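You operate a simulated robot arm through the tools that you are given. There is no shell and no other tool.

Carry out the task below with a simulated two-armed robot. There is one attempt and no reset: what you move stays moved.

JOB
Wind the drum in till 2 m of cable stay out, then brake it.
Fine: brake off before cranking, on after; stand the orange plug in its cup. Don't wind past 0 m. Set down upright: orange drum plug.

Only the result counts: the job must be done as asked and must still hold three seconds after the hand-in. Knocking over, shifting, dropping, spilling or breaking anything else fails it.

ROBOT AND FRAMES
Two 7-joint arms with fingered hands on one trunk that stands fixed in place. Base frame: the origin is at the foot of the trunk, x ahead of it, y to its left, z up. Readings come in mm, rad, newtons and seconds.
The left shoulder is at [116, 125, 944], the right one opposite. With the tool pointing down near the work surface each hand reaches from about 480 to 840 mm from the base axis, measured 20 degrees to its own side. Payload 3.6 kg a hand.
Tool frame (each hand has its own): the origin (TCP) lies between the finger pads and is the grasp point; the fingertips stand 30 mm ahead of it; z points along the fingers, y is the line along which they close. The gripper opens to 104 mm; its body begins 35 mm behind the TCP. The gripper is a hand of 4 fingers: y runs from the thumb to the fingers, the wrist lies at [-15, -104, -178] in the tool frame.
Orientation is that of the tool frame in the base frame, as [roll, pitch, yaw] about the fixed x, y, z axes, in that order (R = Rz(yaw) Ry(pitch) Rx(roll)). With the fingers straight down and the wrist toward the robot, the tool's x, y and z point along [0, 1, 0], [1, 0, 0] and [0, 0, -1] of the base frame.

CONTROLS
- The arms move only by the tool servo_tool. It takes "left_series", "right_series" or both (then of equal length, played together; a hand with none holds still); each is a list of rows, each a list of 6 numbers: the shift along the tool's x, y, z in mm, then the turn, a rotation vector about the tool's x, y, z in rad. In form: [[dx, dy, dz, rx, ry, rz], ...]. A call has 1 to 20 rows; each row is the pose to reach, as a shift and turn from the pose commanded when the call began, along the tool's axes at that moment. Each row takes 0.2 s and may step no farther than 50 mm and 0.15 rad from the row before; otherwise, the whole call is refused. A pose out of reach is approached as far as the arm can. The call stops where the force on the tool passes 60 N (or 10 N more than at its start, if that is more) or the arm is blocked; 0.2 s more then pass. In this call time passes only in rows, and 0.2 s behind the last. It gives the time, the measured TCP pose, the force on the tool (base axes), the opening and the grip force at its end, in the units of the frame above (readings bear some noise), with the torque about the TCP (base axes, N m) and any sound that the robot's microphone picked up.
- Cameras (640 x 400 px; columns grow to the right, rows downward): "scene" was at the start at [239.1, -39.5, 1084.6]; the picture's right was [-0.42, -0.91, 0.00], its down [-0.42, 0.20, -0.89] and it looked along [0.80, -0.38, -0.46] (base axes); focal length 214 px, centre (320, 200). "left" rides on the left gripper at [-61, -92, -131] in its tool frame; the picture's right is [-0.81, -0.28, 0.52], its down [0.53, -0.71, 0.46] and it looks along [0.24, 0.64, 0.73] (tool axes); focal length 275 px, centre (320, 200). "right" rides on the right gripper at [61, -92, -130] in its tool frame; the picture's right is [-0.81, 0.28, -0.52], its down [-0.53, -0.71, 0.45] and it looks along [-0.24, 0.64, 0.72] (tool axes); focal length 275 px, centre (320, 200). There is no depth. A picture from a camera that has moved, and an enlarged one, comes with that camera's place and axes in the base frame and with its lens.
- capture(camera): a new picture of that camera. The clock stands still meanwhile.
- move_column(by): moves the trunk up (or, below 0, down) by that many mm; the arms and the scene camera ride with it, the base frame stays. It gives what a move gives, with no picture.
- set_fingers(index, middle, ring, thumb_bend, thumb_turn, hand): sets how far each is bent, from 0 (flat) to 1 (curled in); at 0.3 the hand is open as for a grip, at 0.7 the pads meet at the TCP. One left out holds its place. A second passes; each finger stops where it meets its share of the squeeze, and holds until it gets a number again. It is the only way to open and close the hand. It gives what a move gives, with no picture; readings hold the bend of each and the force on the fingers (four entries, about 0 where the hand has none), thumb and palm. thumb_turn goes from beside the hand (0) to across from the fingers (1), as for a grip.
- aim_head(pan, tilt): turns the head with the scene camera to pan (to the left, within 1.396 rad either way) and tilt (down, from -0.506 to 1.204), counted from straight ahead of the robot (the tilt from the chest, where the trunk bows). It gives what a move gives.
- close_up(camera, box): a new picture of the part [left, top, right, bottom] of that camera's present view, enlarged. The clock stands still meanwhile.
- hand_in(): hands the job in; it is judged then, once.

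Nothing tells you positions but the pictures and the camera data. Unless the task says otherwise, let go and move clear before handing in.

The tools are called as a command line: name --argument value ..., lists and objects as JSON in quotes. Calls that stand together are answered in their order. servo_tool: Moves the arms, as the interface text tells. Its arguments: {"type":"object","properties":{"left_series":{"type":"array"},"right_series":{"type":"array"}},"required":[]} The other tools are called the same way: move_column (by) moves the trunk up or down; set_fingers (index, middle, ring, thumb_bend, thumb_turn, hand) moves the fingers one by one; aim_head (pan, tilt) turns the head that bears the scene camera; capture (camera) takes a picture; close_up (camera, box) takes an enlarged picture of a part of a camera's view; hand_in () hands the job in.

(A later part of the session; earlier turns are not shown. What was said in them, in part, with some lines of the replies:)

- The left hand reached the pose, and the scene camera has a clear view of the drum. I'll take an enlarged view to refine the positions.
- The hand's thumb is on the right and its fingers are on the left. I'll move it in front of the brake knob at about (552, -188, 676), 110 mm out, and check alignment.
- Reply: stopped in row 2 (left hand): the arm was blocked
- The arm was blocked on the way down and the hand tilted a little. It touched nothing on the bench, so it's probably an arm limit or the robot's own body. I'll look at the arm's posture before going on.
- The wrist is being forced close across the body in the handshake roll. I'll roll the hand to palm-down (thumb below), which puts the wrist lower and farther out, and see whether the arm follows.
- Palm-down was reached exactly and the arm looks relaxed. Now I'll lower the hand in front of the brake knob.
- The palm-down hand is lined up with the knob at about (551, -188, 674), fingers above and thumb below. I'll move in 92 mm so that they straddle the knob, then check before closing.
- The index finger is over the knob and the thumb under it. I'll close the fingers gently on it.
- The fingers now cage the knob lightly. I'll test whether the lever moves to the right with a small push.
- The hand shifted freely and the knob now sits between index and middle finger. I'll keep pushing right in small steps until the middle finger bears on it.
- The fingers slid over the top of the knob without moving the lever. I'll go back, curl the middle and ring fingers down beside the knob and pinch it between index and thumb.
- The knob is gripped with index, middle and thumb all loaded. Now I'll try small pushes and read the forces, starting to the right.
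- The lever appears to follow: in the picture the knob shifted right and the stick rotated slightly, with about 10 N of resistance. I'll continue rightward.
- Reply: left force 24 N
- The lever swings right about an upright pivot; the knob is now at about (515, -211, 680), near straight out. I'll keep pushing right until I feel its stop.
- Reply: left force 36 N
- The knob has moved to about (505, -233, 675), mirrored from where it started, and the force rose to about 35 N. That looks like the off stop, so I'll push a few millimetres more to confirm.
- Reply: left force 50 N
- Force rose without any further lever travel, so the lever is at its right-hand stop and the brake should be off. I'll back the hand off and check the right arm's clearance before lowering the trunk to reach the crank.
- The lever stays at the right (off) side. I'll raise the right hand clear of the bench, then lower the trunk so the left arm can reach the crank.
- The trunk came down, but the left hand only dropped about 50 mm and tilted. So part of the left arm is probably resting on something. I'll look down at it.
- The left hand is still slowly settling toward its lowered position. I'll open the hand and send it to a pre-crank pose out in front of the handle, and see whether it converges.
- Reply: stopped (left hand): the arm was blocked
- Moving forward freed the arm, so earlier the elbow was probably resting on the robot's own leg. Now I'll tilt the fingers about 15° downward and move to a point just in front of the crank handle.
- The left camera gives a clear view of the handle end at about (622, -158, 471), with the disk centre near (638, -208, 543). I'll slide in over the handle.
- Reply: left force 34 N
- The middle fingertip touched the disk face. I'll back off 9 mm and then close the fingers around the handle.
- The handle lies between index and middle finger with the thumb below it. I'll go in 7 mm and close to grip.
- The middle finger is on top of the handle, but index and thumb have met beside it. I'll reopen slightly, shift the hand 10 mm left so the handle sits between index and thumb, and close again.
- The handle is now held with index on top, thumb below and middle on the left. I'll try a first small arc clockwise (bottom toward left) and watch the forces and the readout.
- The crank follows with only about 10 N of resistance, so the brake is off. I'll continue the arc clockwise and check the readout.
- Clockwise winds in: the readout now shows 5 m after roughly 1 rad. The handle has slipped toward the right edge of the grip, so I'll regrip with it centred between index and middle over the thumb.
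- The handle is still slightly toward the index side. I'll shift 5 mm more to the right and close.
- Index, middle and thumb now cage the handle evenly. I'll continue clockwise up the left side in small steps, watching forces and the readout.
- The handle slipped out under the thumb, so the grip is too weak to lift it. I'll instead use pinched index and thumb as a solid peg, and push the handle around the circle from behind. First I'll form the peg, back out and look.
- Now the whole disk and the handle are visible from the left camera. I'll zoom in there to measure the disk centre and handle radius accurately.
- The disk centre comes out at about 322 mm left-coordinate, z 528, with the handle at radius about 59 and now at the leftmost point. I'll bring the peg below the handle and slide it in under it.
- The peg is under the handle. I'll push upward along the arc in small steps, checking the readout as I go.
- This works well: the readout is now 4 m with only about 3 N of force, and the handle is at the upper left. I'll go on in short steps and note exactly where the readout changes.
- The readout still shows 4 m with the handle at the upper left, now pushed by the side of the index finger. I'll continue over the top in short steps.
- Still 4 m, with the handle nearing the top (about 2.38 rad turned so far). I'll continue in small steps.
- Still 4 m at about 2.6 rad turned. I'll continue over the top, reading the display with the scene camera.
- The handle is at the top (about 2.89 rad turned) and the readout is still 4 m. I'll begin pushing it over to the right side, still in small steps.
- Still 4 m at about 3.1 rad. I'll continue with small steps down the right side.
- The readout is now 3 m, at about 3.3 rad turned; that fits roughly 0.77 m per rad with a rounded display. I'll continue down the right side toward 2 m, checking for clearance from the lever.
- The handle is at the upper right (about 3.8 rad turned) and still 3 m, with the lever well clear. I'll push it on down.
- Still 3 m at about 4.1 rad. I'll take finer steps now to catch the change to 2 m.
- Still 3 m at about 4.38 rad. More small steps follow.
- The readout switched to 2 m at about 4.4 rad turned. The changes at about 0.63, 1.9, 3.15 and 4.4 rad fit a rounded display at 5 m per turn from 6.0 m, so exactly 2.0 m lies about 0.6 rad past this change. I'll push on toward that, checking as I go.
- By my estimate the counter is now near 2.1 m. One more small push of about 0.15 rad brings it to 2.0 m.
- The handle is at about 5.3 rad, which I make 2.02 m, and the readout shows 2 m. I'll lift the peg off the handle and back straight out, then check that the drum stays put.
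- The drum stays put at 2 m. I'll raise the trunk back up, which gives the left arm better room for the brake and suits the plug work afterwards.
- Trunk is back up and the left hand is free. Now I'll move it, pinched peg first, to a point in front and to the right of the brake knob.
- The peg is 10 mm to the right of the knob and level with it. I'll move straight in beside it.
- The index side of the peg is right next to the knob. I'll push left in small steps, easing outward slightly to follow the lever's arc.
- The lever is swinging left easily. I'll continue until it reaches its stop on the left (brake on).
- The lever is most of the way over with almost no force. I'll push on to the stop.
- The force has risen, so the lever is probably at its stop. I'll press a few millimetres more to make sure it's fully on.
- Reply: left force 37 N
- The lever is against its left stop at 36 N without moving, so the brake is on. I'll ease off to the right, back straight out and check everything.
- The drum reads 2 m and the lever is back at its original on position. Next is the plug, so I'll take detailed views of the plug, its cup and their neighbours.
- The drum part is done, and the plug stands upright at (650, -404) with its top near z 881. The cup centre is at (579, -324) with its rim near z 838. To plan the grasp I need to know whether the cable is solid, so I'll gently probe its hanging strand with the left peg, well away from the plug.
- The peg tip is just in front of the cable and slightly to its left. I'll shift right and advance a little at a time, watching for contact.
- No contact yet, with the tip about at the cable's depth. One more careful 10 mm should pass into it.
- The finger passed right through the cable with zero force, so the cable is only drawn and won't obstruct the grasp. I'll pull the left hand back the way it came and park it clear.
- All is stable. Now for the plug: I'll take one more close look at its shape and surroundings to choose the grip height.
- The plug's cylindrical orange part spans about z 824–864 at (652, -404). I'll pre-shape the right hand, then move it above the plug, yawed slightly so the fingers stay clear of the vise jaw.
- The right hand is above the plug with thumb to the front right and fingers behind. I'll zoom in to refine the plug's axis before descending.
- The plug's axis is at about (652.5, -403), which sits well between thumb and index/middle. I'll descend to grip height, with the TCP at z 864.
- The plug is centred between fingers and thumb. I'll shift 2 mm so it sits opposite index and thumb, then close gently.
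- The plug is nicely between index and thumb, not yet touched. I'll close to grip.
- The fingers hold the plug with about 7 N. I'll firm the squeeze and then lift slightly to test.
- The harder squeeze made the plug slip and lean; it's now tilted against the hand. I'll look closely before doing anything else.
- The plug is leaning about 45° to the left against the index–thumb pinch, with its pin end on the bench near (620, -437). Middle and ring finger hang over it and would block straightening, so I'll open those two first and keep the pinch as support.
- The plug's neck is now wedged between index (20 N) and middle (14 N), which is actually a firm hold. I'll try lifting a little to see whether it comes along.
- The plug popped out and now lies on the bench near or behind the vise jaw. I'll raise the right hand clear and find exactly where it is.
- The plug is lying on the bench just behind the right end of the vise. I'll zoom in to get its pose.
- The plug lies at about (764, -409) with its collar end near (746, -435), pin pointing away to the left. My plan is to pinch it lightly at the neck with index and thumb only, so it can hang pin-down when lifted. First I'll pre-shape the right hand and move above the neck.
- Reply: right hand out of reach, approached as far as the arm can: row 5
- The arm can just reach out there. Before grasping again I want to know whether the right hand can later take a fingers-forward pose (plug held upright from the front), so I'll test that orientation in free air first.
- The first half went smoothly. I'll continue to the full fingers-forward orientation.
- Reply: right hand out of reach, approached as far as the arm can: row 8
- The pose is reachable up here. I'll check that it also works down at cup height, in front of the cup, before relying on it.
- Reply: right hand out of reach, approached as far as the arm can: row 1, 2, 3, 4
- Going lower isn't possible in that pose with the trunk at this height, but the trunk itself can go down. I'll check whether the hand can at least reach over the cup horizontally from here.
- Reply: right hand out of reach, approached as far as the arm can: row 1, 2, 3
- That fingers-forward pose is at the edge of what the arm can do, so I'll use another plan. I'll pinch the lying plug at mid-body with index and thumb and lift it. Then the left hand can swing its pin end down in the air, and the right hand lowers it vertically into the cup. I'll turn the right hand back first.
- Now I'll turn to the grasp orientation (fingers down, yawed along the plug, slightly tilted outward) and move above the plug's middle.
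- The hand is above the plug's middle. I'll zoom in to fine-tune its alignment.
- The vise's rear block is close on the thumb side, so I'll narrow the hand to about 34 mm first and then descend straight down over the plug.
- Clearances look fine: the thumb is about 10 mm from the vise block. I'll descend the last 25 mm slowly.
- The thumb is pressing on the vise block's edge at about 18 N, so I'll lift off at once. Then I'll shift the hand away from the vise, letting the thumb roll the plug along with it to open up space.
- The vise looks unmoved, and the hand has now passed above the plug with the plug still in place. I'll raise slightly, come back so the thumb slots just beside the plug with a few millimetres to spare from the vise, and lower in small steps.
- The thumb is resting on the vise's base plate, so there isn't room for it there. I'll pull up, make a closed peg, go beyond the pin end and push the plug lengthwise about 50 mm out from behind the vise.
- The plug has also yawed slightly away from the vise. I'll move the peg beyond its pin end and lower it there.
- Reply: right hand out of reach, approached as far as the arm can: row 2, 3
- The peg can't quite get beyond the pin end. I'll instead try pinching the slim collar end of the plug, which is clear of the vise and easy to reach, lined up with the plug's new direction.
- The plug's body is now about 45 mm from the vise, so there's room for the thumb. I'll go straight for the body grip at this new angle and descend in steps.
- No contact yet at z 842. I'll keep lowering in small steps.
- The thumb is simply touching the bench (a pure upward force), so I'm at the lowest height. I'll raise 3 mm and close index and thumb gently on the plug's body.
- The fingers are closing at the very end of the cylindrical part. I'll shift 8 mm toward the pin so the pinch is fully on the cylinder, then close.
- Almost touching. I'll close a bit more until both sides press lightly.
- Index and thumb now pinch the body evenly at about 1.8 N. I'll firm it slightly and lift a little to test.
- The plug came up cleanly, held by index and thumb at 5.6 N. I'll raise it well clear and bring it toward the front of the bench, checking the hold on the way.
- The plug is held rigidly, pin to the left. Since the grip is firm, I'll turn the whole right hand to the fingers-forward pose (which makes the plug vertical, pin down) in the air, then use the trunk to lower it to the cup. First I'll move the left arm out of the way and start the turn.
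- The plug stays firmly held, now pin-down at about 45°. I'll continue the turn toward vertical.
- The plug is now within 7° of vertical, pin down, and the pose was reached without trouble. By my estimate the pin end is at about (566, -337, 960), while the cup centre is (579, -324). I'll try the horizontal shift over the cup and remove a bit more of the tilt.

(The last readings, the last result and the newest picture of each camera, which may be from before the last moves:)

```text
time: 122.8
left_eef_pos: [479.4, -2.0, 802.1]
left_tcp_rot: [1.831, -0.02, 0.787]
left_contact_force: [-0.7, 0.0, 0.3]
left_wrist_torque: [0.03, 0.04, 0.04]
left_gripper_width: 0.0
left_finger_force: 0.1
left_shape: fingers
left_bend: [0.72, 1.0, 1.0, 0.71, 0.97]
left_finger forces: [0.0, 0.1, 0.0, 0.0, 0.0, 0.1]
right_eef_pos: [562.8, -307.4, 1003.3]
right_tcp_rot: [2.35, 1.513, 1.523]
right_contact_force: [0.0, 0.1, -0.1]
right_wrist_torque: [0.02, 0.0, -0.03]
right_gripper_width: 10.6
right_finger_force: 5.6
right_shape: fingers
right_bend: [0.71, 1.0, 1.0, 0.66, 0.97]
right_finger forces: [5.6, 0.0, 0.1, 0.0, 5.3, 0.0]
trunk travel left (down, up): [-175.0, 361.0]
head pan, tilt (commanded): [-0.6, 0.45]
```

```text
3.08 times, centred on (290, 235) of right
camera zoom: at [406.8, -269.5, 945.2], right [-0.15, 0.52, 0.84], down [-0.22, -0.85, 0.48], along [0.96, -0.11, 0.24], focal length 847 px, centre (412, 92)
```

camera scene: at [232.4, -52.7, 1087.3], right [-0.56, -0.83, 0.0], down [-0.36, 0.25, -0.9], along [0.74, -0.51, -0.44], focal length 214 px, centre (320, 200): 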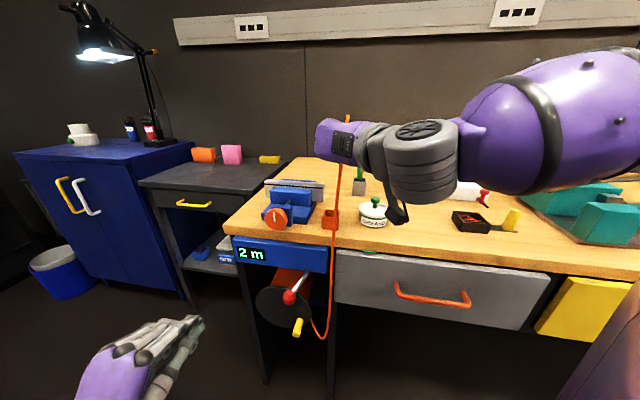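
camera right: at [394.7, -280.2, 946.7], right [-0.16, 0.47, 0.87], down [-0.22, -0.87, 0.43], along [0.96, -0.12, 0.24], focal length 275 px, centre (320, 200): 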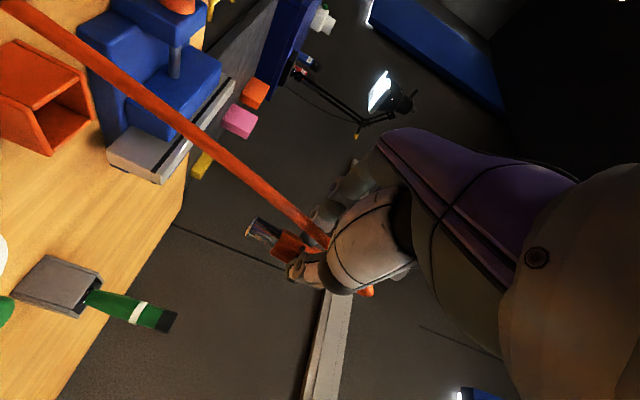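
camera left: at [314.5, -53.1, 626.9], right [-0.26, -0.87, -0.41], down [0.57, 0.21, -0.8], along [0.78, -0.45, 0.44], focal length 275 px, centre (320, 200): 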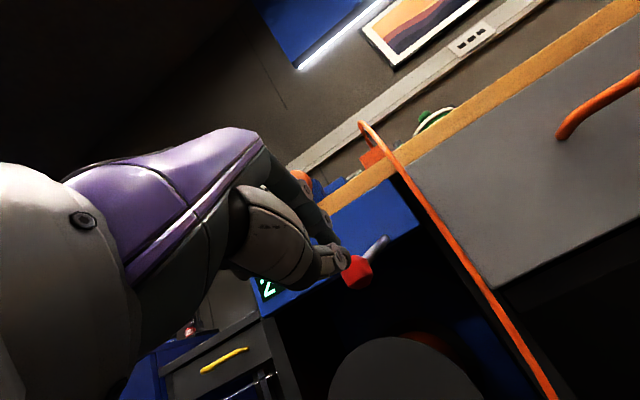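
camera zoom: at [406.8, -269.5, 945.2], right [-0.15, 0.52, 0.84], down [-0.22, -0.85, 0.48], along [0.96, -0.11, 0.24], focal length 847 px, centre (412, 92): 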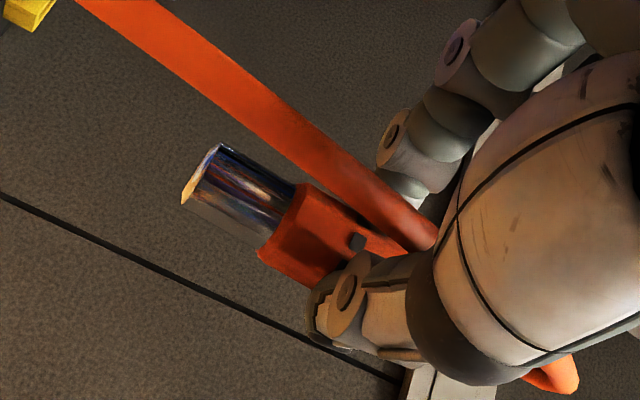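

The plug is within about 3° of vertical with its pin end almost exactly over the cup: (578, -327) versus (579, -324). I'll lower with the trunk in stages and re-check.

move_column --by -60

close_up --camera "scene" --box '[240, 100, 440, 260]'

capture --camera "right"

```text
time: 123.8
left_eef_pos: [481.4, -0.7, 742.6]
left_tcp_rot: [1.828, -0.019, 0.783]
left_contact_force: [-0.1, -1.3, -0.5]
left_wrist_torque: [0.02, 0.0, -0.02]
left_gripper_width: 0.0
left_finger_force: 0.0
left_shape: fingers
left_bend: [0.72, 1.0, 1.0, 0.71, 0.97]
left_finger forces: [0.0, 0.1, 0.1, 0.1, 0.0, 0.0]
right_eef_pos: [561.8, -306.4, 944.1]
right_tcp_rot: [2.295, 1.512, 1.467]
right_contact_force: [-0.2, 0.8, -0.3]
right_wrist_torque: [0.0, 0.01, -0.01]
right_gripper_width: 10.5
right_finger_force: 5.2
right_shape: fingers
right_bend: [0.71, 1.0, 1.0, 0.66, 0.97]
right_finger forces: [5.5, 0.0, 0.1, 0.0, 5.3, 0.0]
trunk travel left (down, up): [-115.0, 421.0]
head pan, tilt (commanded): [-0.6, 0.45]
```

```text
2.50 times, centred on (340, 180) of scene
camera zoom: at [254.8, -52.7, 1017.9], right [-0.56, -0.83, 0.0], down [-0.36, 0.25, -0.9], along [0.74, -0.51, -0.43], focal length 536 px, centre (270, 250)
```

zoom: 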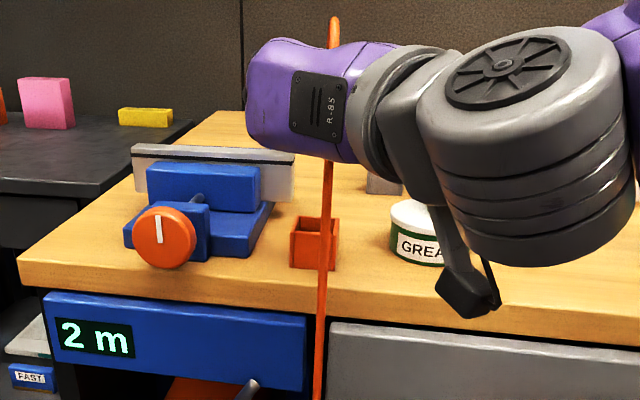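

```text
taken
camera right: at [406.3, -269.1, 885.0], right [-0.15, 0.52, 0.84], down [-0.22, -0.85, 0.48], along [0.96, -0.11, 0.24], focal length 275 px, centre (320, 200)
```

right: 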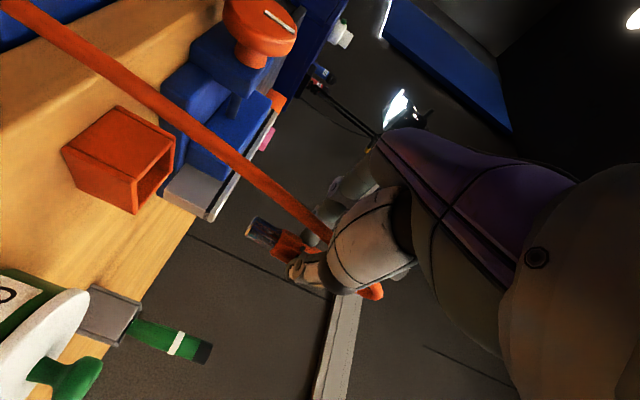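

Alignment over the cup is within 3 mm. I'll nudge 3 mm left and lower another 48 mm with the trunk, so the pin is just above the rim.

servo_tool --right_series '[[0.2, 2.4, -1.9, 0, 0, 0]]'

move_column --by -48

capture --camera "right"

close_up --camera "right" --box '[120, 120, 340, 280]'

capture --camera "scene"

```text
time: 124.2
left_eef_pos: [481.0, -1.2, 742.7]
left_tcp_rot: [1.832, -0.019, 0.784]
left_contact_force: [0.6, 0.8, -0.2]
left_wrist_torque: [-0.03, 0.0, -0.01]
left_gripper_width: 0.0
left_finger_force: 0.0
left_shape: fingers
left_bend: [0.72, 1.0, 1.0, 0.71, 0.97]
left_finger forces: [0.0, 0.0, 0.1, 0.0, 0.0, 0.1]
right_eef_pos: [562.1, -303.3, 945.4]
right_tcp_rot: [2.353, 1.514, 1.526]
right_contact_force: [-0.5, 0.6, -0.1]
right_wrist_torque: [0.0, -0.04, 0.01]
right_gripper_width: 10.6
right_finger_force: 5.3
right_shape: fingers
right_bend: [0.71, 1.0, 1.0, 0.66, 0.97]
right_finger forces: [5.4, 0.0, 0.1, 0.1, 5.4, 0.1]
trunk travel left (down, up): [-115.0, 421.0]
head pan, tilt (commanded): [-0.6, 0.45]
```

```text
time: 125.1
left_eef_pos: [480.4, -1.2, 695.0]
left_tcp_rot: [1.827, -0.019, 0.785]
left_contact_force: [-0.3, 0.1, 0.5]
left_wrist_torque: [0.01, 0.06, -0.01]
left_gripper_width: 0.1
left_finger_force: 0.0
left_shape: fingers
left_bend: [0.72, 1.0, 1.0, 0.71, 0.97]
left_finger forces: [0.1, 0.0, 0.0, 0.0, 0.0, 0.1]
right_eef_pos: [567.6, -303.6, 892.9]
right_tcp_rot: [2.5, 1.511, 1.673]
right_contact_force: [-0.3, -0.4, -0.4]
right_wrist_torque: [-0.02, 0.0, 0.02]
right_gripper_width: 10.6
right_finger_force: 5.1
right_shape: fingers
right_bend: [0.71, 1.0, 1.0, 0.66, 0.97]
right_finger forces: [5.5, 0.0, 0.1, 0.0, 5.3, 0.0]
trunk travel left (down, up): [-67.0, 469.0]
head pan, tilt (commanded): [-0.6, 0.45]
```

```text
taken
camera right: at [411.6, -266.3, 834.8], right [-0.14, 0.52, 0.84], down [-0.21, -0.85, 0.49], along [0.97, -0.11, 0.23], focal length 275 px, centre (320, 200)
```

right: 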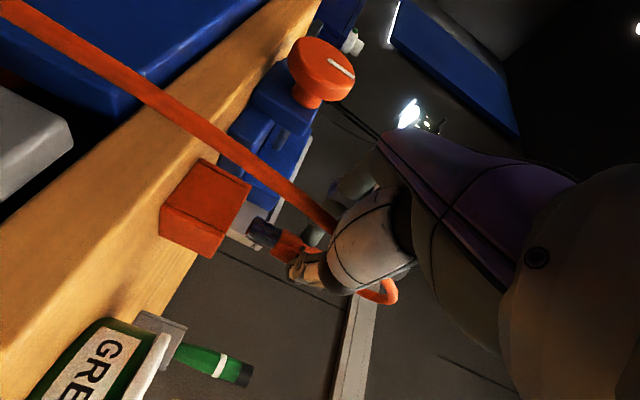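

```text
2.50 times, centred on (230, 200) of right
camera zoom: at [411.6, -266.3, 834.8], right [-0.14, 0.52, 0.84], down [-0.21, -0.85, 0.49], along [0.97, -0.11, 0.23], focal length 688 px, centre (545, 200)
```

zoom: 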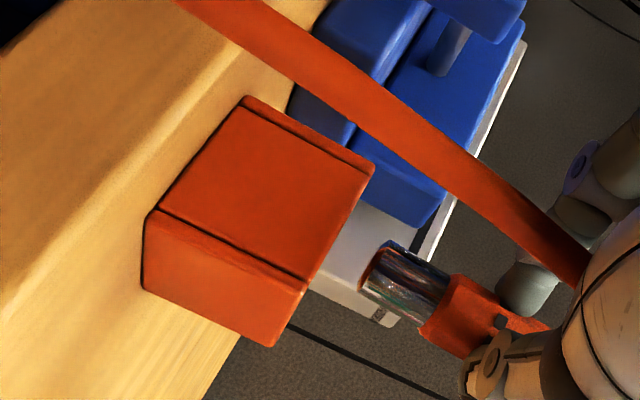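

```text
taken
camera scene: at [271.8, -52.6, 965.1], right [-0.56, -0.83, 0.0], down [-0.36, 0.25, -0.9], along [0.74, -0.51, -0.43], focal length 214 px, centre (320, 200)
```

scene: 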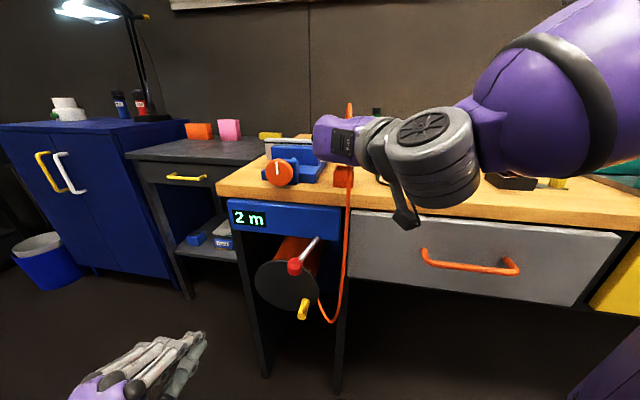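

The pin end is about 9 mm above the rim and 4 mm too far back. I'll correct that and lower in smaller steps, correcting as I go.

servo_tool --right_series '[[0, -3.6, -3.4, 0, 0, 0]]'

move_column --by -14

close_up --camera "right" --box '[120, 120, 340, 280]'

```text
time: 125.5
left_eef_pos: [480.5, -1.8, 694.9]
left_tcp_rot: [1.83, -0.019, 0.784]
left_contact_force: [0.8, 0.4, 0.0]
left_wrist_torque: [0.01, 0.01, 0.0]
left_gripper_width: 0.0
left_finger_force: 0.2
left_shape: fingers
left_bend: [0.72, 1.0, 1.0, 0.71, 0.97]
left_finger forces: [0.0, 0.0, 0.1, 0.0, 0.0, 0.1]
right_eef_pos: [567.5, -303.8, 896.0]
right_tcp_rot: [2.515, 1.511, 1.688]
right_contact_force: [0.4, 0.7, -0.6]
right_wrist_torque: [0.03, -0.01, 0.01]
right_gripper_width: 10.3
right_finger_force: 5.3
right_shape: fingers
right_bend: [0.71, 1.0, 1.0, 0.66, 0.97]
right_finger forces: [5.5, 0.0, 0.0, 0.0, 5.4, 0.0]
right hand out of reach, approached as far as the arm can: row 1
trunk travel left (down, up): [-67.0, 469.0]
head pan, tilt (commanded): [-0.6, 0.45]
```

```text
time: 126.1
left_eef_pos: [480.5, -1.2, 680.1]
left_tcp_rot: [1.829, -0.019, 0.784]
left_contact_force: [0.4, 0.3, -0.4]
left_wrist_torque: [-0.01, 0.02, 0.02]
left_gripper_width: 0.0
left_finger_force: 0.1
left_shape: fingers
left_bend: [0.72, 1.0, 1.0, 0.71, 0.97]
left_finger forces: [0.1, 0.1, 0.0, 0.0, 0.0, 0.1]
right_eef_pos: [571.1, -304.8, 880.0]
right_tcp_rot: [2.586, 1.509, 1.759]
right_contact_force: [-0.1, 0.3, -0.7]
right_wrist_torque: [0.01, 0.03, -0.02]
right_gripper_width: 10.5
right_finger_force: 5.3
right_shape: fingers
right_bend: [0.71, 1.0, 1.0, 0.66, 0.97]
right_finger forces: [5.5, 0.0, 0.0, 0.0, 5.3, 0.0]
trunk travel left (down, up): [-53.0, 483.0]
head pan, tilt (commanded): [-0.6, 0.45]
```

```text
2.50 times, centred on (230, 200) of right
camera zoom: at [414.2, -267.4, 822.5], right [-0.14, 0.52, 0.84], down [-0.21, -0.85, 0.49], along [0.97, -0.11, 0.23], focal length 688 px, centre (545, 200)
```

zoom: 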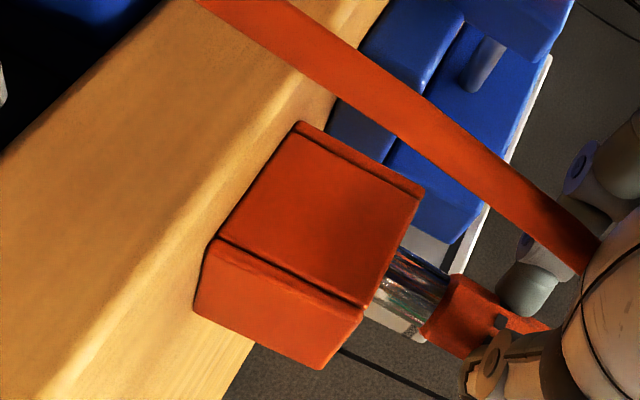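

The arm is at its inner limit (wrist too close to the shoulder) and drifts slightly outward as the trunk bows. I'll raise a little, swing the hand about the vertical so the wrist gets more room, and re-centre over the cup.

move_column --by 25

servo_tool --right_series '[[0, -2.5, -1.3, -0.09, 0, 0], [0, -5.5, -2.5, -0.18, 0, 0], [0, -9.5, -4, -0.27, 0, 0], [0, -14.5, -5.3, -0.35, 0, 0]]'

capture --camera "right"

```text
time: 126.8
left_eef_pos: [481.0, -2.2, 705.7]
left_tcp_rot: [1.83, -0.019, 0.787]
left_contact_force: [0.2, 0.0, -0.4]
left_wrist_torque: [-0.01, 0.02, 0.0]
left_gripper_width: 0.1
left_finger_force: 0.0
left_shape: fingers
left_bend: [0.72, 1.0, 1.0, 0.71, 0.97]
left_finger forces: [0.0, 0.0, 0.0, 0.0, 0.1, 0.0]
right_eef_pos: [572.5, -304.6, 904.2]
right_tcp_rot: [2.643, 1.51, 1.818]
right_contact_force: [0.2, -0.2, -0.4]
right_wrist_torque: [0.02, 0.01, -0.02]
right_gripper_width: 10.4
right_finger_force: 5.5
right_shape: fingers
right_bend: [0.71, 1.0, 1.0, 0.66, 0.97]
right_finger forces: [5.6, 0.0, 0.0, 0.0, 5.3, 0.2]
trunk travel left (down, up): [-78.0, 458.0]
head pan, tilt (commanded): [-0.6, 0.45]
```

```text
time: 127.8
left_eef_pos: [480.9, -1.3, 705.4]
left_tcp_rot: [1.829, -0.019, 0.783]
left_contact_force: [0.3, -0.4, -1.2]
left_wrist_torque: [-0.01, -0.01, -0.01]
left_gripper_width: 0.0
left_finger_force: 0.1
left_shape: fingers
left_bend: [0.72, 1.0, 1.0, 0.71, 0.97]
left_finger forces: [0.0, 0.0, 0.0, 0.1, 0.0, 0.0]
right_eef_pos: [556.9, -310.4, 904.2]
right_tcp_rot: [2.263, 1.51, 1.787]
right_contact_force: [-0.2, -0.8, 0.0]
right_wrist_torque: [0.01, 0.03, 0.0]
right_gripper_width: 10.6
right_finger_force: 5.8
right_shape: fingers
right_bend: [0.71, 1.0, 1.0, 0.66, 0.97]
right_finger forces: [5.4, 0.0, 0.1, 0.0, 5.2, 0.0]
trunk travel left (down, up): [-78.0, 458.0]
head pan, tilt (commanded): [-0.6, 0.45]
```

```text
taken
camera right: at [398.1, -328.7, 843.9], right [-0.32, 0.43, 0.84], down [0.09, -0.87, 0.48], along [0.94, 0.23, 0.25], focal length 275 px, centre (320, 200)
```

right: 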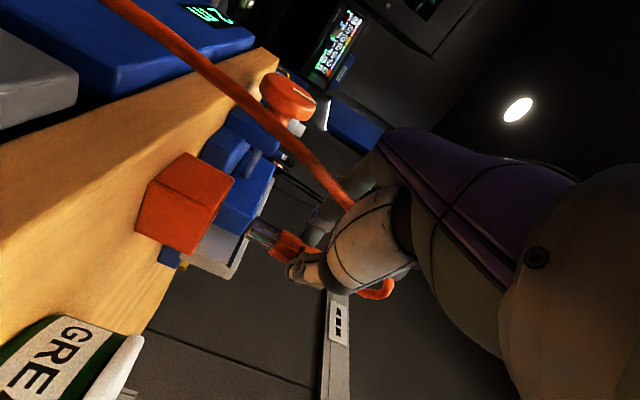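

Now the pin end is right over the cup centre: (578.3, -323.6) versus (578.6, -323.8), 20 mm above the rim. I'll lower with the trunk in steps.

move_column --by -18

move_column --by -8

close_up --camera "right" --box '[120, 140, 340, 300]'

```text
time: 128.4
left_eef_pos: [481.7, -1.7, 687.8]
left_tcp_rot: [1.83, -0.019, 0.783]
left_contact_force: [-0.2, 0.4, -1.0]
left_wrist_torque: [0.03, 0.0, 0.0]
left_gripper_width: 0.1
left_finger_force: 0.0
left_shape: fingers
left_bend: [0.72, 1.0, 1.0, 0.71, 0.97]
left_finger forces: [0.0, 0.1, 0.0, 0.1, 0.1, 0.1]
right_eef_pos: [556.3, -312.0, 887.4]
right_tcp_rot: [2.231, 1.51, 1.753]
right_contact_force: [-0.1, -1.1, 0.2]
right_wrist_torque: [0.01, 0.02, 0.01]
right_gripper_width: 10.5
right_finger_force: 5.5
right_shape: fingers
right_bend: [0.71, 1.0, 1.0, 0.66, 0.97]
right_finger forces: [5.3, 0.1, 0.0, 0.1, 5.3, 0.0]
trunk travel left (down, up): [-60.0, 476.0]
head pan, tilt (commanded): [-0.6, 0.45]
```

```text
time: 129.0
left_eef_pos: [480.4, -1.5, 679.7]
left_tcp_rot: [1.832, -0.019, 0.785]
left_contact_force: [-0.7, 0.1, -0.1]
left_wrist_torque: [0.0, 0.0, -0.01]
left_gripper_width: 0.1
left_finger_force: 0.1
left_shape: fingers
left_bend: [0.72, 1.0, 1.0, 0.71, 0.97]
left_finger forces: [0.0, 0.1, 0.0, 0.0, 0.0, 0.0]
right_eef_pos: [556.6, -312.0, 877.8]
right_tcp_rot: [2.243, 1.51, 1.766]
right_contact_force: [-1.1, -0.2, -0.2]
right_wrist_torque: [0.0, 0.04, 0.0]
right_gripper_width: 10.5
right_finger_force: 4.7
right_shape: fingers
right_bend: [0.71, 1.0, 1.0, 0.66, 0.97]
right_finger forces: [5.3, 0.0, 0.1, 0.1, 5.2, 0.0]
trunk travel left (down, up): [-52.0, 484.0]
head pan, tilt (commanded): [-0.6, 0.45]
```

```text
2.50 times, centred on (230, 220) of right
camera zoom: at [397.7, -328.8, 817.9], right [-0.32, 0.43, 0.84], down [0.08, -0.87, 0.48], along [0.94, 0.23, 0.25], focal length 688 px, centre (545, 150)
```

zoom: 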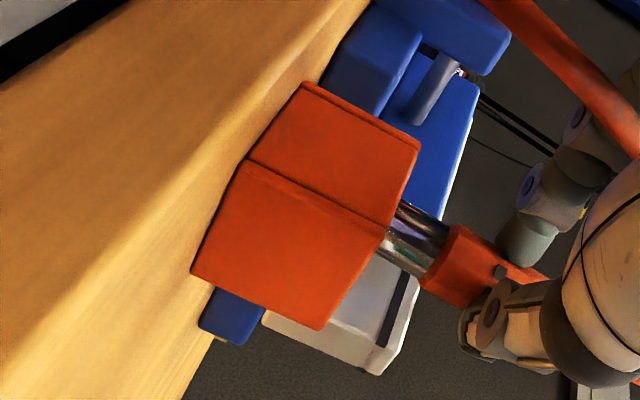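

The pin is about 6 mm inside the cup and centred, with no contact force. I'll lower further.

move_column --by -10

move_column --by -6

close_up --camera "right" --box '[120, 140, 340, 300]'

capture --camera "scene"

```text
time: 129.6
left_eef_pos: [480.8, -0.5, 669.6]
left_tcp_rot: [1.831, -0.019, 0.784]
left_contact_force: [-0.4, -0.5, -0.2]
left_wrist_torque: [0.01, -0.03, 0.0]
left_gripper_width: 0.0
left_finger_force: 0.0
left_shape: fingers
left_bend: [0.72, 1.0, 1.0, 0.71, 0.97]
left_finger forces: [0.0, 0.0, 0.1, 0.0, 0.0, 0.1]
right_eef_pos: [555.9, -309.8, 868.5]
right_tcp_rot: [2.249, 1.509, 1.771]
right_contact_force: [-0.1, -0.7, 0.0]
right_wrist_torque: [-0.01, 0.01, -0.02]
right_gripper_width: 10.6
right_finger_force: 5.3
right_shape: fingers
right_bend: [0.71, 1.0, 1.0, 0.66, 0.97]
right_finger forces: [5.3, 0.0, 0.0, 0.0, 5.2, 0.0]
trunk travel left (down, up): [-42.0, 494.0]
head pan, tilt (commanded): [-0.6, 0.45]
```

```text
time: 130.1
left_eef_pos: [481.3, -1.0, 663.1]
left_tcp_rot: [1.829, -0.019, 0.784]
left_contact_force: [-0.9, 0.1, -0.7]
left_wrist_torque: [0.04, -0.05, -0.02]
left_gripper_width: 0.0
left_finger_force: 0.1
left_shape: fingers
left_bend: [0.72, 1.0, 1.0, 0.71, 0.97]
left_finger forces: [0.0, 0.0, 0.0, 0.0, 0.0, 0.1]
right_eef_pos: [556.6, -311.1, 862.2]
right_tcp_rot: [2.254, 1.509, 1.774]
right_contact_force: [0.7, 0.9, -0.4]
right_wrist_torque: [-0.01, 0.05, 0.03]
right_gripper_width: 10.6
right_finger_force: 5.7
right_shape: fingers
right_bend: [0.71, 1.0, 1.0, 0.66, 0.97]
right_finger forces: [5.3, 0.0, 0.1, 0.0, 5.2, 0.0]
trunk travel left (down, up): [-36.0, 500.0]
head pan, tilt (commanded): [-0.6, 0.45]
```

```text
2.50 times, centred on (230, 220) of right
camera zoom: at [397.8, -328.7, 801.9], right [-0.32, 0.43, 0.84], down [0.08, -0.87, 0.48], along [0.94, 0.23, 0.25], focal length 688 px, centre (545, 150)
```

zoom: 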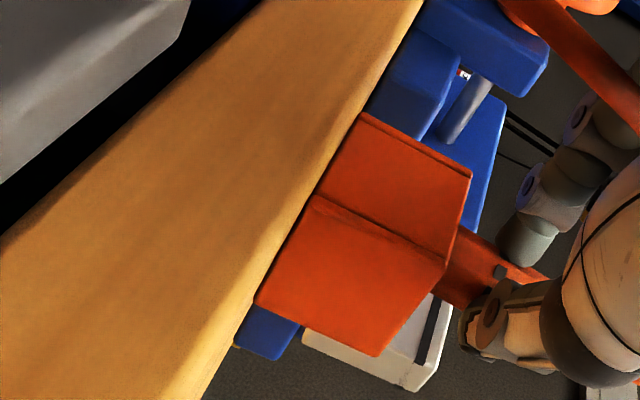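

```text
taken
camera scene: at [280.5, -52.7, 936.2], right [-0.56, -0.83, 0.0], down [-0.36, 0.25, -0.9], along [0.74, -0.51, -0.44], focal length 214 px, centre (320, 200)
```

scene: 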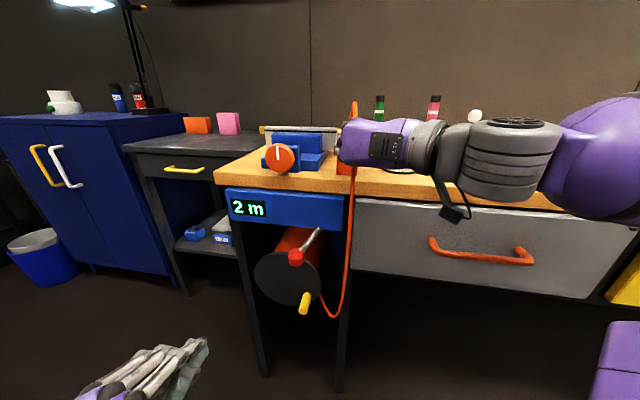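

Thumb and index still have about 12 mm to the rim. I'll lower in small steps until the pin just meets the cup floor.

move_column --by -5

move_column --by -3

close_up --camera "right" --box '[120, 140, 340, 300]'

```text
time: 130.7
left_eef_pos: [481.7, -0.6, 659.4]
left_tcp_rot: [1.83, -0.019, 0.784]
left_contact_force: [-0.4, 0.5, 0.1]
left_wrist_torque: [-0.02, 0.01, 0.03]
left_gripper_width: 0.1
left_finger_force: 0.0
left_shape: fingers
left_bend: [0.72, 1.0, 1.0, 0.71, 0.97]
left_finger forces: [0.1, 0.1, 0.2, 0.1, 0.0, 0.0]
right_eef_pos: [556.3, -310.6, 855.6]
right_tcp_rot: [2.245, 1.509, 1.766]
right_contact_force: [-0.4, -0.4, -0.9]
right_wrist_torque: [-0.01, 0.0, 0.0]
right_gripper_width: 10.4
right_finger_force: 5.3
right_shape: fingers
right_bend: [0.71, 1.0, 1.0, 0.66, 0.97]
right_finger forces: [5.1, 0.0, 0.0, 0.0, 5.2, 0.0]
trunk travel left (down, up): [-31.0, 505.0]
head pan, tilt (commanded): [-0.6, 0.45]
```

```text
time: 131.2
left_eef_pos: [480.2, -1.1, 656.1]
left_tcp_rot: [1.831, -0.019, 0.783]
left_contact_force: [0.0, 0.6, -0.5]
left_wrist_torque: [0.01, 0.0, 0.0]
left_gripper_width: 0.0
left_finger_force: 0.0
left_shape: fingers
left_bend: [0.72, 1.0, 1.0, 0.71, 0.97]
left_finger forces: [0.0, 0.0, 0.0, 0.1, 0.0, 0.0]
right_eef_pos: [555.3, -310.5, 854.2]
right_tcp_rot: [2.249, 1.509, 1.772]
right_contact_force: [0.3, -0.1, -0.7]
right_wrist_torque: [-0.02, 0.0, 0.01]
right_gripper_width: 10.3
right_finger_force: 5.2
right_shape: fingers
right_bend: [0.71, 1.0, 1.0, 0.66, 0.97]
right_finger forces: [5.3, 0.0, 0.1, 0.0, 5.2, 0.1]
trunk travel left (down, up): [-28.0, 508.0]
head pan, tilt (commanded): [-0.6, 0.45]
```

```text
2.50 times, centred on (230, 220) of right
camera zoom: at [397.8, -328.7, 793.8], right [-0.32, 0.43, 0.84], down [0.08, -0.87, 0.48], along [0.94, 0.23, 0.24], focal length 688 px, centre (545, 150)
```

zoom: 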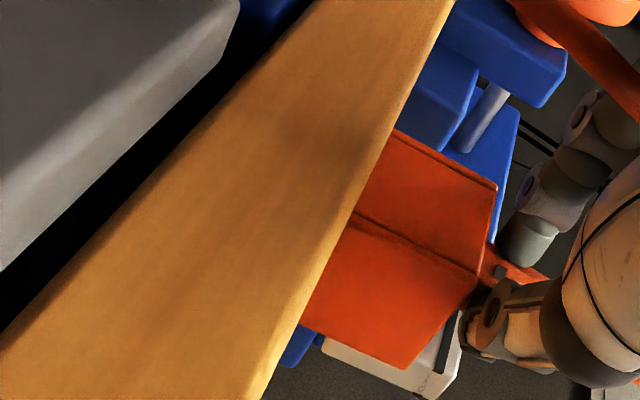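

The pin is about 1–2 mm above the cup floor by my reckoning, and the fingers are still clear of the rim. I'll lower 2 mm more to touch down, then check.

move_column --by -2

close_up --camera "right" --box '[220, 180, 380, 310]'

```text
time: 131.7
left_eef_pos: [481.8, -1.2, 653.1]
left_tcp_rot: [1.83, -0.019, 0.784]
left_contact_force: [0.4, 0.3, -0.1]
left_wrist_torque: [-0.02, 0.01, -0.04]
left_gripper_width: 0.0
left_finger_force: 0.0
left_shape: fingers
left_bend: [0.72, 1.0, 1.0, 0.71, 0.97]
left_finger forces: [0.1, 0.0, 0.0, 0.0, 0.0, 0.1]
right_eef_pos: [557.3, -311.6, 852.2]
right_tcp_rot: [2.251, 1.51, 1.775]
right_contact_force: [0.1, -0.4, 0.4]
right_wrist_torque: [0.01, -0.03, 0.02]
right_gripper_width: 10.5
right_finger_force: 5.2
right_shape: fingers
right_bend: [0.71, 1.0, 1.0, 0.66, 0.97]
right_finger forces: [5.6, 0.1, 0.0, 0.0, 5.0, 0.1]
trunk travel left (down, up): [-26.0, 510.0]
head pan, tilt (commanded): [-0.6, 0.45]
```

```text
3.08 times, centred on (300, 245) of right
camera zoom: at [397.8, -328.7, 792.1], right [-0.32, 0.43, 0.84], down [0.08, -0.87, 0.48], along [0.94, 0.23, 0.25], focal length 847 px, centre (382, 62)
```

zoom: 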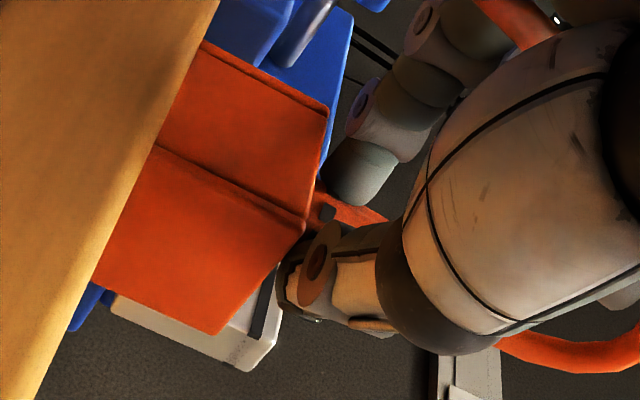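

Pin is at the cup floor and the fingertips are just above the rim. I'll open index and thumb slowly to release the plug.

set_fingers --hand "right" --index 0.63 --thumb_bend 0.63

close_up --camera "right" --box '[220, 180, 380, 310]'

close_up --camera "scene" --box '[300, 90, 420, 210]'

```text
time: 132.7
left_eef_pos: [481.9, -0.7, 653.2]
left_tcp_rot: [1.832, -0.019, 0.784]
left_contact_force: [0.0, 0.7, 0.3]
left_wrist_torque: [0.01, 0.0, 0.0]
left_gripper_width: 0.1
left_finger_force: 0.1
left_shape: fingers
left_bend: [0.72, 1.0, 1.0, 0.71, 0.97]
left_finger forces: [0.0, 0.0, 0.0, 0.0, 0.1, 0.0]
right_eef_pos: [558.7, -310.3, 852.5]
right_tcp_rot: [2.228, 1.51, 1.751]
right_contact_force: [0.6, -0.2, 0.0]
right_wrist_torque: [0.02, 0.0, -0.03]
right_gripper_width: 18.3
right_finger_force: 0.0
right_shape: fingers
right_bend: [0.63, 1.0, 1.0, 0.63, 0.97]
right_finger forces: [0.1, 0.0, 0.0, 0.0, 0.0, 0.1]
trunk travel left (down, up): [-26.0, 510.0]
head pan, tilt (commanded): [-0.6, 0.45]
```

```text
3.08 times, centred on (300, 245) of right
camera zoom: at [397.9, -328.7, 791.9], right [-0.32, 0.43, 0.84], down [0.08, -0.87, 0.48], along [0.94, 0.23, 0.25], focal length 847 px, centre (382, 62)
```

zoom: 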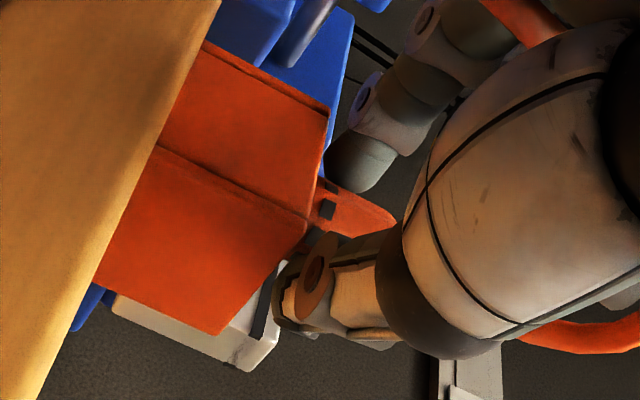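

```text
3.33 times, centred on (360, 150) of scene
camera zoom: at [282.5, -52.7, 928.4], right [-0.56, -0.83, 0.0], down [-0.36, 0.25, -0.9], along [0.74, -0.51, -0.44], focal length 715 px, centre (187, 367)
```

zoom: 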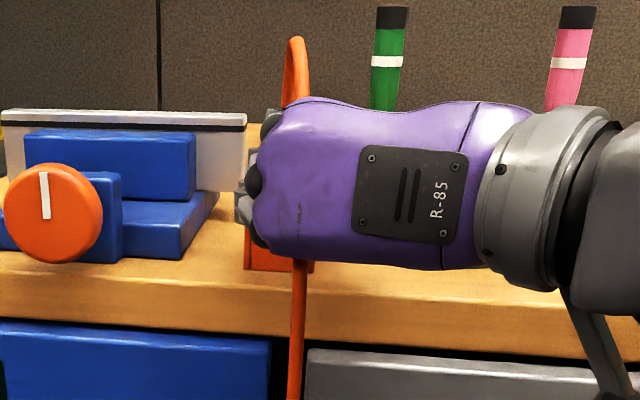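

The plug stands free and upright in the cup. I'll open the fingers wider and rise straight up with the trunk so they pass clear of it on both sides.

set_fingers --hand "right" --index 0.5 --thumb_bend 0.5

move_column --by 20

close_up --camera "right" --box '[180, 160, 380, 320]'

```text
time: 133.7
left_eef_pos: [481.5, -0.9, 652.5]
left_tcp_rot: [1.83, -0.019, 0.785]
left_contact_force: [-0.2, 1.1, -0.2]
left_wrist_torque: [-0.04, 0.01, -0.02]
left_gripper_width: 0.0
left_finger_force: 0.0
left_shape: fingers
left_bend: [0.72, 1.0, 1.0, 0.71, 0.97]
left_finger forces: [0.1, 0.0, 0.0, 0.0, 0.0, 0.0]
right_eef_pos: [557.2, -311.8, 851.7]
right_tcp_rot: [2.26, 1.512, 1.783]
right_contact_force: [-0.1, 0.3, -0.1]
right_wrist_torque: [0.02, 0.01, 0.0]
right_gripper_width: 51.5
right_finger_force: 0.1
right_shape: fingers
right_bend: [0.5, 1.0, 1.0, 0.5, 0.97]
right_finger forces: [0.0, 0.0, 0.0, 0.0, 0.0, 0.1]
trunk travel left (down, up): [-26.0, 510.0]
head pan, tilt (commanded): [-0.6, 0.45]
```

```text
time: 134.4
left_eef_pos: [481.5, -0.7, 672.6]
left_tcp_rot: [1.829, -0.019, 0.783]
left_contact_force: [-0.7, 0.5, 0.4]
left_wrist_torque: [-0.01, -0.01, -0.02]
left_gripper_width: 0.0
left_finger_force: 0.0
left_shape: fingers
left_bend: [0.72, 1.0, 1.0, 0.71, 0.97]
left_finger forces: [0.1, 0.0, 0.0, 0.1, 0.0, 0.0]
right_eef_pos: [556.7, -311.4, 873.4]
right_tcp_rot: [2.286, 1.509, 1.811]
right_contact_force: [-0.5, 0.6, -0.3]
right_wrist_torque: [0.01, -0.02, 0.02]
right_gripper_width: 51.8
right_finger_force: 0.0
right_shape: fingers
right_bend: [0.5, 1.0, 1.0, 0.5, 0.97]
right_finger forces: [0.0, 0.1, 0.0, 0.1, 0.1, 0.0]
trunk travel left (down, up): [-46.0, 490.0]
head pan, tilt (commanded): [-0.6, 0.45]
```

```text
2.50 times, centred on (280, 240) of right
camera zoom: at [398.1, -328.8, 811.9], right [-0.32, 0.43, 0.84], down [0.08, -0.87, 0.48], along [0.94, 0.22, 0.25], focal length 688 px, centre (420, 100)
```

zoom: 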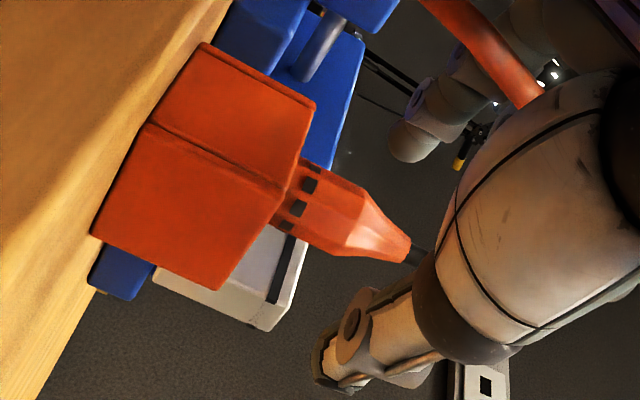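

The plug is standing in the cup. I'll keep rising until the fingers are above it.

move_column --by 45

capture --camera "right"

close_up --camera "scene" --box '[280, 90, 420, 230]'

```text
time: 135.3
left_eef_pos: [481.0, -2.1, 718.1]
left_tcp_rot: [1.832, -0.02, 0.787]
left_contact_force: [-0.6, -0.5, -0.5]
left_wrist_torque: [0.0, 0.02, 0.02]
left_gripper_width: 0.2
left_finger_force: 0.0
left_shape: fingers
left_bend: [0.72, 1.0, 1.0, 0.71, 0.97]
left_finger forces: [0.0, 0.0, 0.0, 0.1, 0.0, 0.0]
right_eef_pos: [556.1, -311.4, 918.0]
right_tcp_rot: [2.248, 1.51, 1.77]
right_contact_force: [0.2, -0.2, -0.1]
right_wrist_torque: [0.02, -0.01, 0.0]
right_gripper_width: 51.5
right_finger_force: 0.1
right_shape: fingers
right_bend: [0.5, 1.0, 1.0, 0.5, 0.97]
right_finger forces: [0.0, 0.1, 0.0, 0.0, 0.0, 0.1]
trunk travel left (down, up): [-91.0, 445.0]
head pan, tilt (commanded): [-0.6, 0.45]
```

```text
taken
camera right: at [398.2, -328.8, 856.8], right [-0.32, 0.43, 0.84], down [0.08, -0.87, 0.48], along [0.94, 0.23, 0.24], focal length 275 px, centre (320, 200)
```

right: 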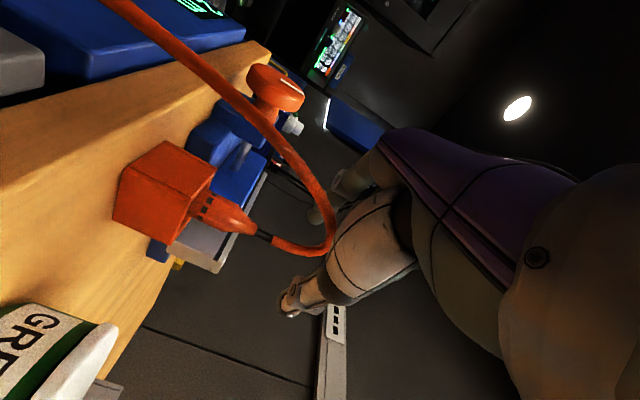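

```text
2.86 times, centred on (350, 160) of scene
camera zoom: at [264.2, -52.7, 990.5], right [-0.56, -0.83, 0.0], down [-0.36, 0.25, -0.9], along [0.74, -0.51, -0.44], focal length 613 px, centre (234, 314)
```

zoom: 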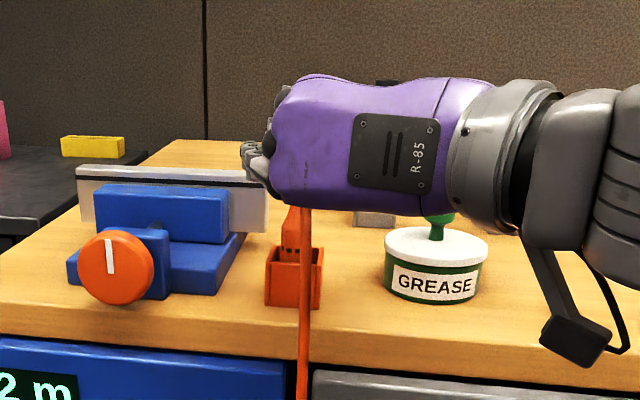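

The plug stands in the cup with the hand now above it. I'll raise the trunk fully back and then turn the right hand away, high above the bench.

move_column --by 84

servo_tool --right_series '[[-5, -2, -8, 0.07, 0.07, 0.07], [-10, -4, -16, 0.14, 0.14, 0.14], [-15, -6, -24, 0.21, 0.21, 0.21], [-20, -8, -32, 0.28, 0.28, 0.28], [-25, -10, -40, 0.35, 0.35, 0.35], [-30, -12, -46, 0.42, 0.42, 0.42], [-35, -14, -52, 0.49, 0.49, 0.49], [-40, -16, -58, 0.56, 0.56, 0.56]]'

aim_head --pan -0.5 --tilt 0.6

capture --camera "scene"

close_up --camera "scene" --box '[270, 120, 390, 220]'

```text
time: 136.5
left_eef_pos: [481.7, -1.2, 802.1]
left_tcp_rot: [1.83, -0.019, 0.784]
left_contact_force: [0.5, -0.9, 0.6]
left_wrist_torque: [0.0, 0.02, -0.02]
left_gripper_width: 0.0
left_finger_force: 0.0
left_shape: fingers
left_bend: [0.72, 1.0, 1.0, 0.71, 0.97]
left_finger forces: [0.1, 0.1, 0.0, 0.0, 0.0, 0.0]
right_eef_pos: [534.9, -311.6, 1031.0]
right_tcp_rot: [1.523, 1.491, 1.049]
right_contact_force: [0.1, -0.7, -0.3]
right_wrist_torque: [-0.03, 0.02, -0.02]
right_gripper_width: 51.6
right_finger_force: 0.1
right_shape: fingers
right_bend: [0.5, 1.0, 1.0, 0.5, 0.97]
right_finger forces: [0.1, 0.0, 0.0, 0.0, 0.0, 0.0]
trunk travel left (down, up): [-175.0, 361.0]
head pan, tilt (commanded): [-0.6, 0.45]
```

```text
time: 138.3
left_eef_pos: [480.8, -1.0, 803.5]
left_tcp_rot: [1.829, -0.019, 0.783]
left_contact_force: [0.7, 0.1, -0.2]
left_wrist_torque: [0.03, -0.01, -0.01]
left_gripper_width: 0.1
left_finger_force: 0.0
left_shape: fingers
left_bend: [0.72, 1.0, 1.0, 0.71, 0.97]
left_finger forces: [0.0, 0.0, 0.1, 0.1, 0.1, 0.0]
right_eef_pos: [474.0, -299.9, 1068.5]
right_tcp_rot: [2.598, 0.717, 1.547]
right_contact_force: [0.7, 0.1, -0.7]
right_wrist_torque: [-0.01, 0.03, -0.02]
right_gripper_width: 51.5
right_finger_force: 0.0
right_shape: fingers
right_bend: [0.5, 1.0, 1.0, 0.5, 0.97]
right_finger forces: [0.0, 0.0, 0.0, 0.0, 0.0, 0.0]
trunk travel left (down, up): [-175.0, 361.0]
head pan, tilt (commanded): [-0.6, 0.45]
```

```text
time: 139.0
left_eef_pos: [481.5, 0.4, 801.2]
left_tcp_rot: [1.831, -0.019, 0.783]
left_contact_force: [-0.3, -0.4, -0.1]
left_wrist_torque: [0.02, 0.04, -0.02]
left_gripper_width: 0.2
left_finger_force: 0.1
left_shape: fingers
left_bend: [0.72, 1.0, 1.0, 0.71, 0.97]
left_finger forces: [0.0, 0.1, 0.1, 0.1, 0.1, 0.0]
right_eef_pos: [474.2, -301.3, 1068.1]
right_tcp_rot: [2.597, 0.72, 1.549]
right_contact_force: [-0.9, 0.0, -0.4]
right_wrist_torque: [-0.02, 0.01, 0.02]
right_gripper_width: 51.5
right_finger_force: 0.1
right_shape: fingers
right_bend: [0.5, 1.0, 1.0, 0.5, 0.97]
right_finger forces: [0.0, 0.0, 0.0, 0.0, 0.0, 0.0]
trunk travel left (down, up): [-175.0, 361.0]
head pan, tilt (commanded): [-0.499, 0.6]
```

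```text
taken
camera scene: at [233.9, -43.1, 1073.9], right [-0.48, -0.88, 0.0], down [-0.5, 0.27, -0.83], along [0.72, -0.4, -0.56], focal length 214 px, centre (320, 200)
```

scene: 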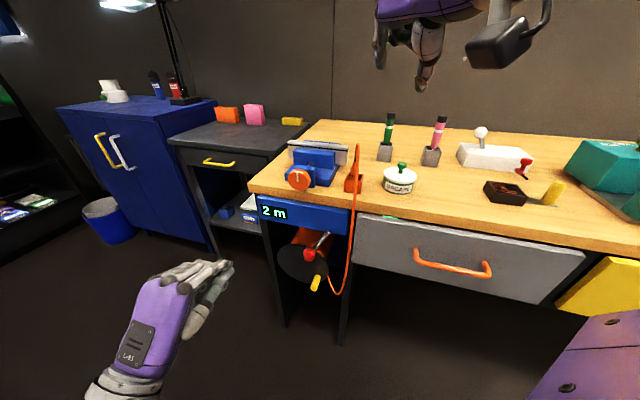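

```text
4.00 times, centred on (330, 170) of scene
camera zoom: at [233.9, -43.1, 1073.9], right [-0.48, -0.88, 0.0], down [-0.5, 0.27, -0.83], along [0.72, -0.4, -0.56], focal length 858 px, centre (280, 320)
```

zoom: 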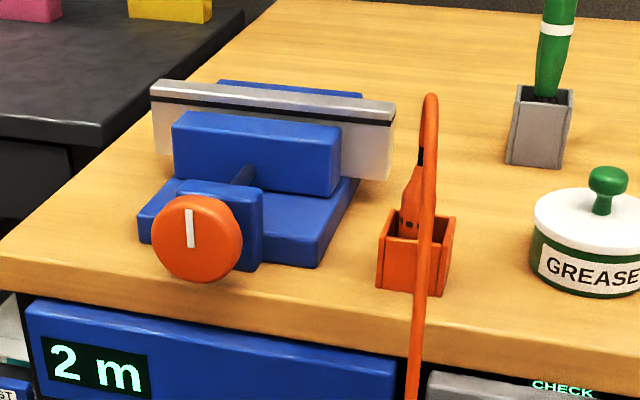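

The plug stands upright in its cup and the vise hasn't moved. I'll take final close looks at the plug, the lever, the crank and the readout.

close_up --camera "scene" --box '[330, 130, 380, 200]'

close_up --camera "scene" --box '[250, 180, 380, 310]'

capture --camera "right"

capture --camera "left"

```text
5.71 times, centred on (355, 165) of scene
camera zoom: at [233.9, -43.1, 1073.9], right [-0.48, -0.88, 0.0], down [-0.5, 0.27, -0.83], along [0.72, -0.4, -0.56], focal length 1226 px, centre (120, 400)
```

zoom: 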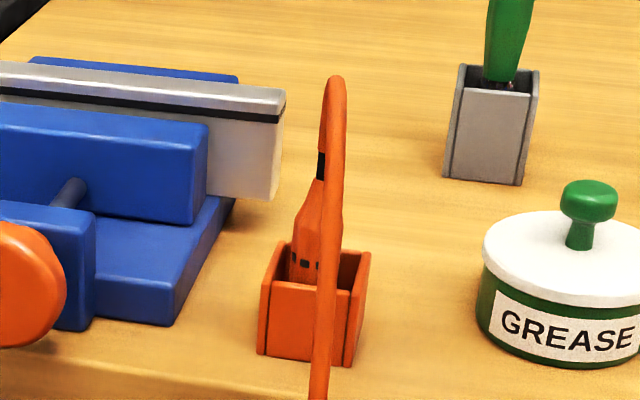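

```text
3.08 times, centred on (315, 245) of scene
camera zoom: at [233.9, -43.1, 1073.9], right [-0.48, -0.88, 0.0], down [-0.5, 0.27, -0.83], along [0.72, -0.4, -0.56], focal length 660 px, centre (335, 62)
```

zoom: 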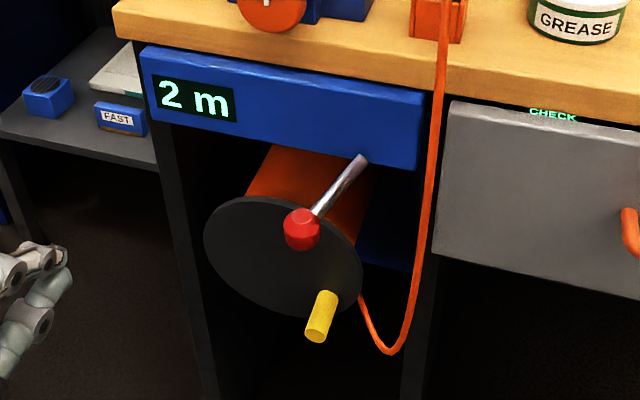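

```text
taken
camera right: at [330.4, -209.0, 1076.5], right [-0.04, -0.22, 0.97], down [-0.39, -0.89, -0.22], along [0.92, -0.39, -0.05], focal length 275 px, centre (320, 200)
```

right: 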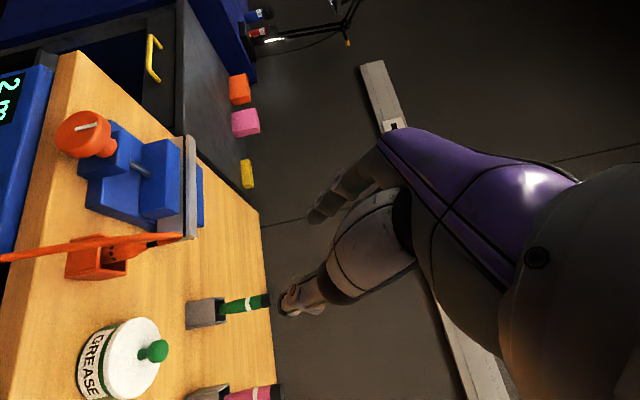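

```text
taken
camera left: at [332.0, 61.9, 746.4], right [-0.26, -0.87, -0.41], down [0.57, 0.2, -0.8], along [0.78, -0.45, 0.44], focal length 275 px, centre (320, 200)
```

left: 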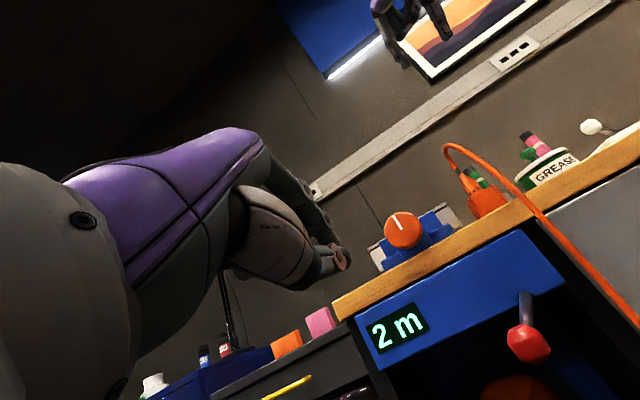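

Everything checks out. The readout shows 2 m, the brake lever is back in its on position, the plug stands upright in its cup, the other objects are where they were, and both hands are clear. I'm handing in the job.

hand_in

```text
The job is handed in.
```

The drum is wound in to 2 m, the brake is on, and the orange plug stands upright in its cup. I handed the job in; I don't have the judge's verdict.

- **Cable length:** The display rounds to whole metres and reads 2 m. I estimate about 2.02 m from how far the crank turned after the reading changed from 3 to 2.
- **Brake:** I pushed the lever off before cranking. Afterwards I pushed it back until it stopped against its left end, where it started.
- **Plug:** It slipped from my first grip, tipped over and landed behind the vise. I picked it up, turned it pin-down and set it in the cup, where it leans no more than a few degrees.
- **Bumped while recovering the plug:** My thumb pressed on the vise with up to about 18 N. It measures within a millimetre of its earlier position, and nothing else I could see had moved.

I let go of everything and moved both hands clear before handing in.
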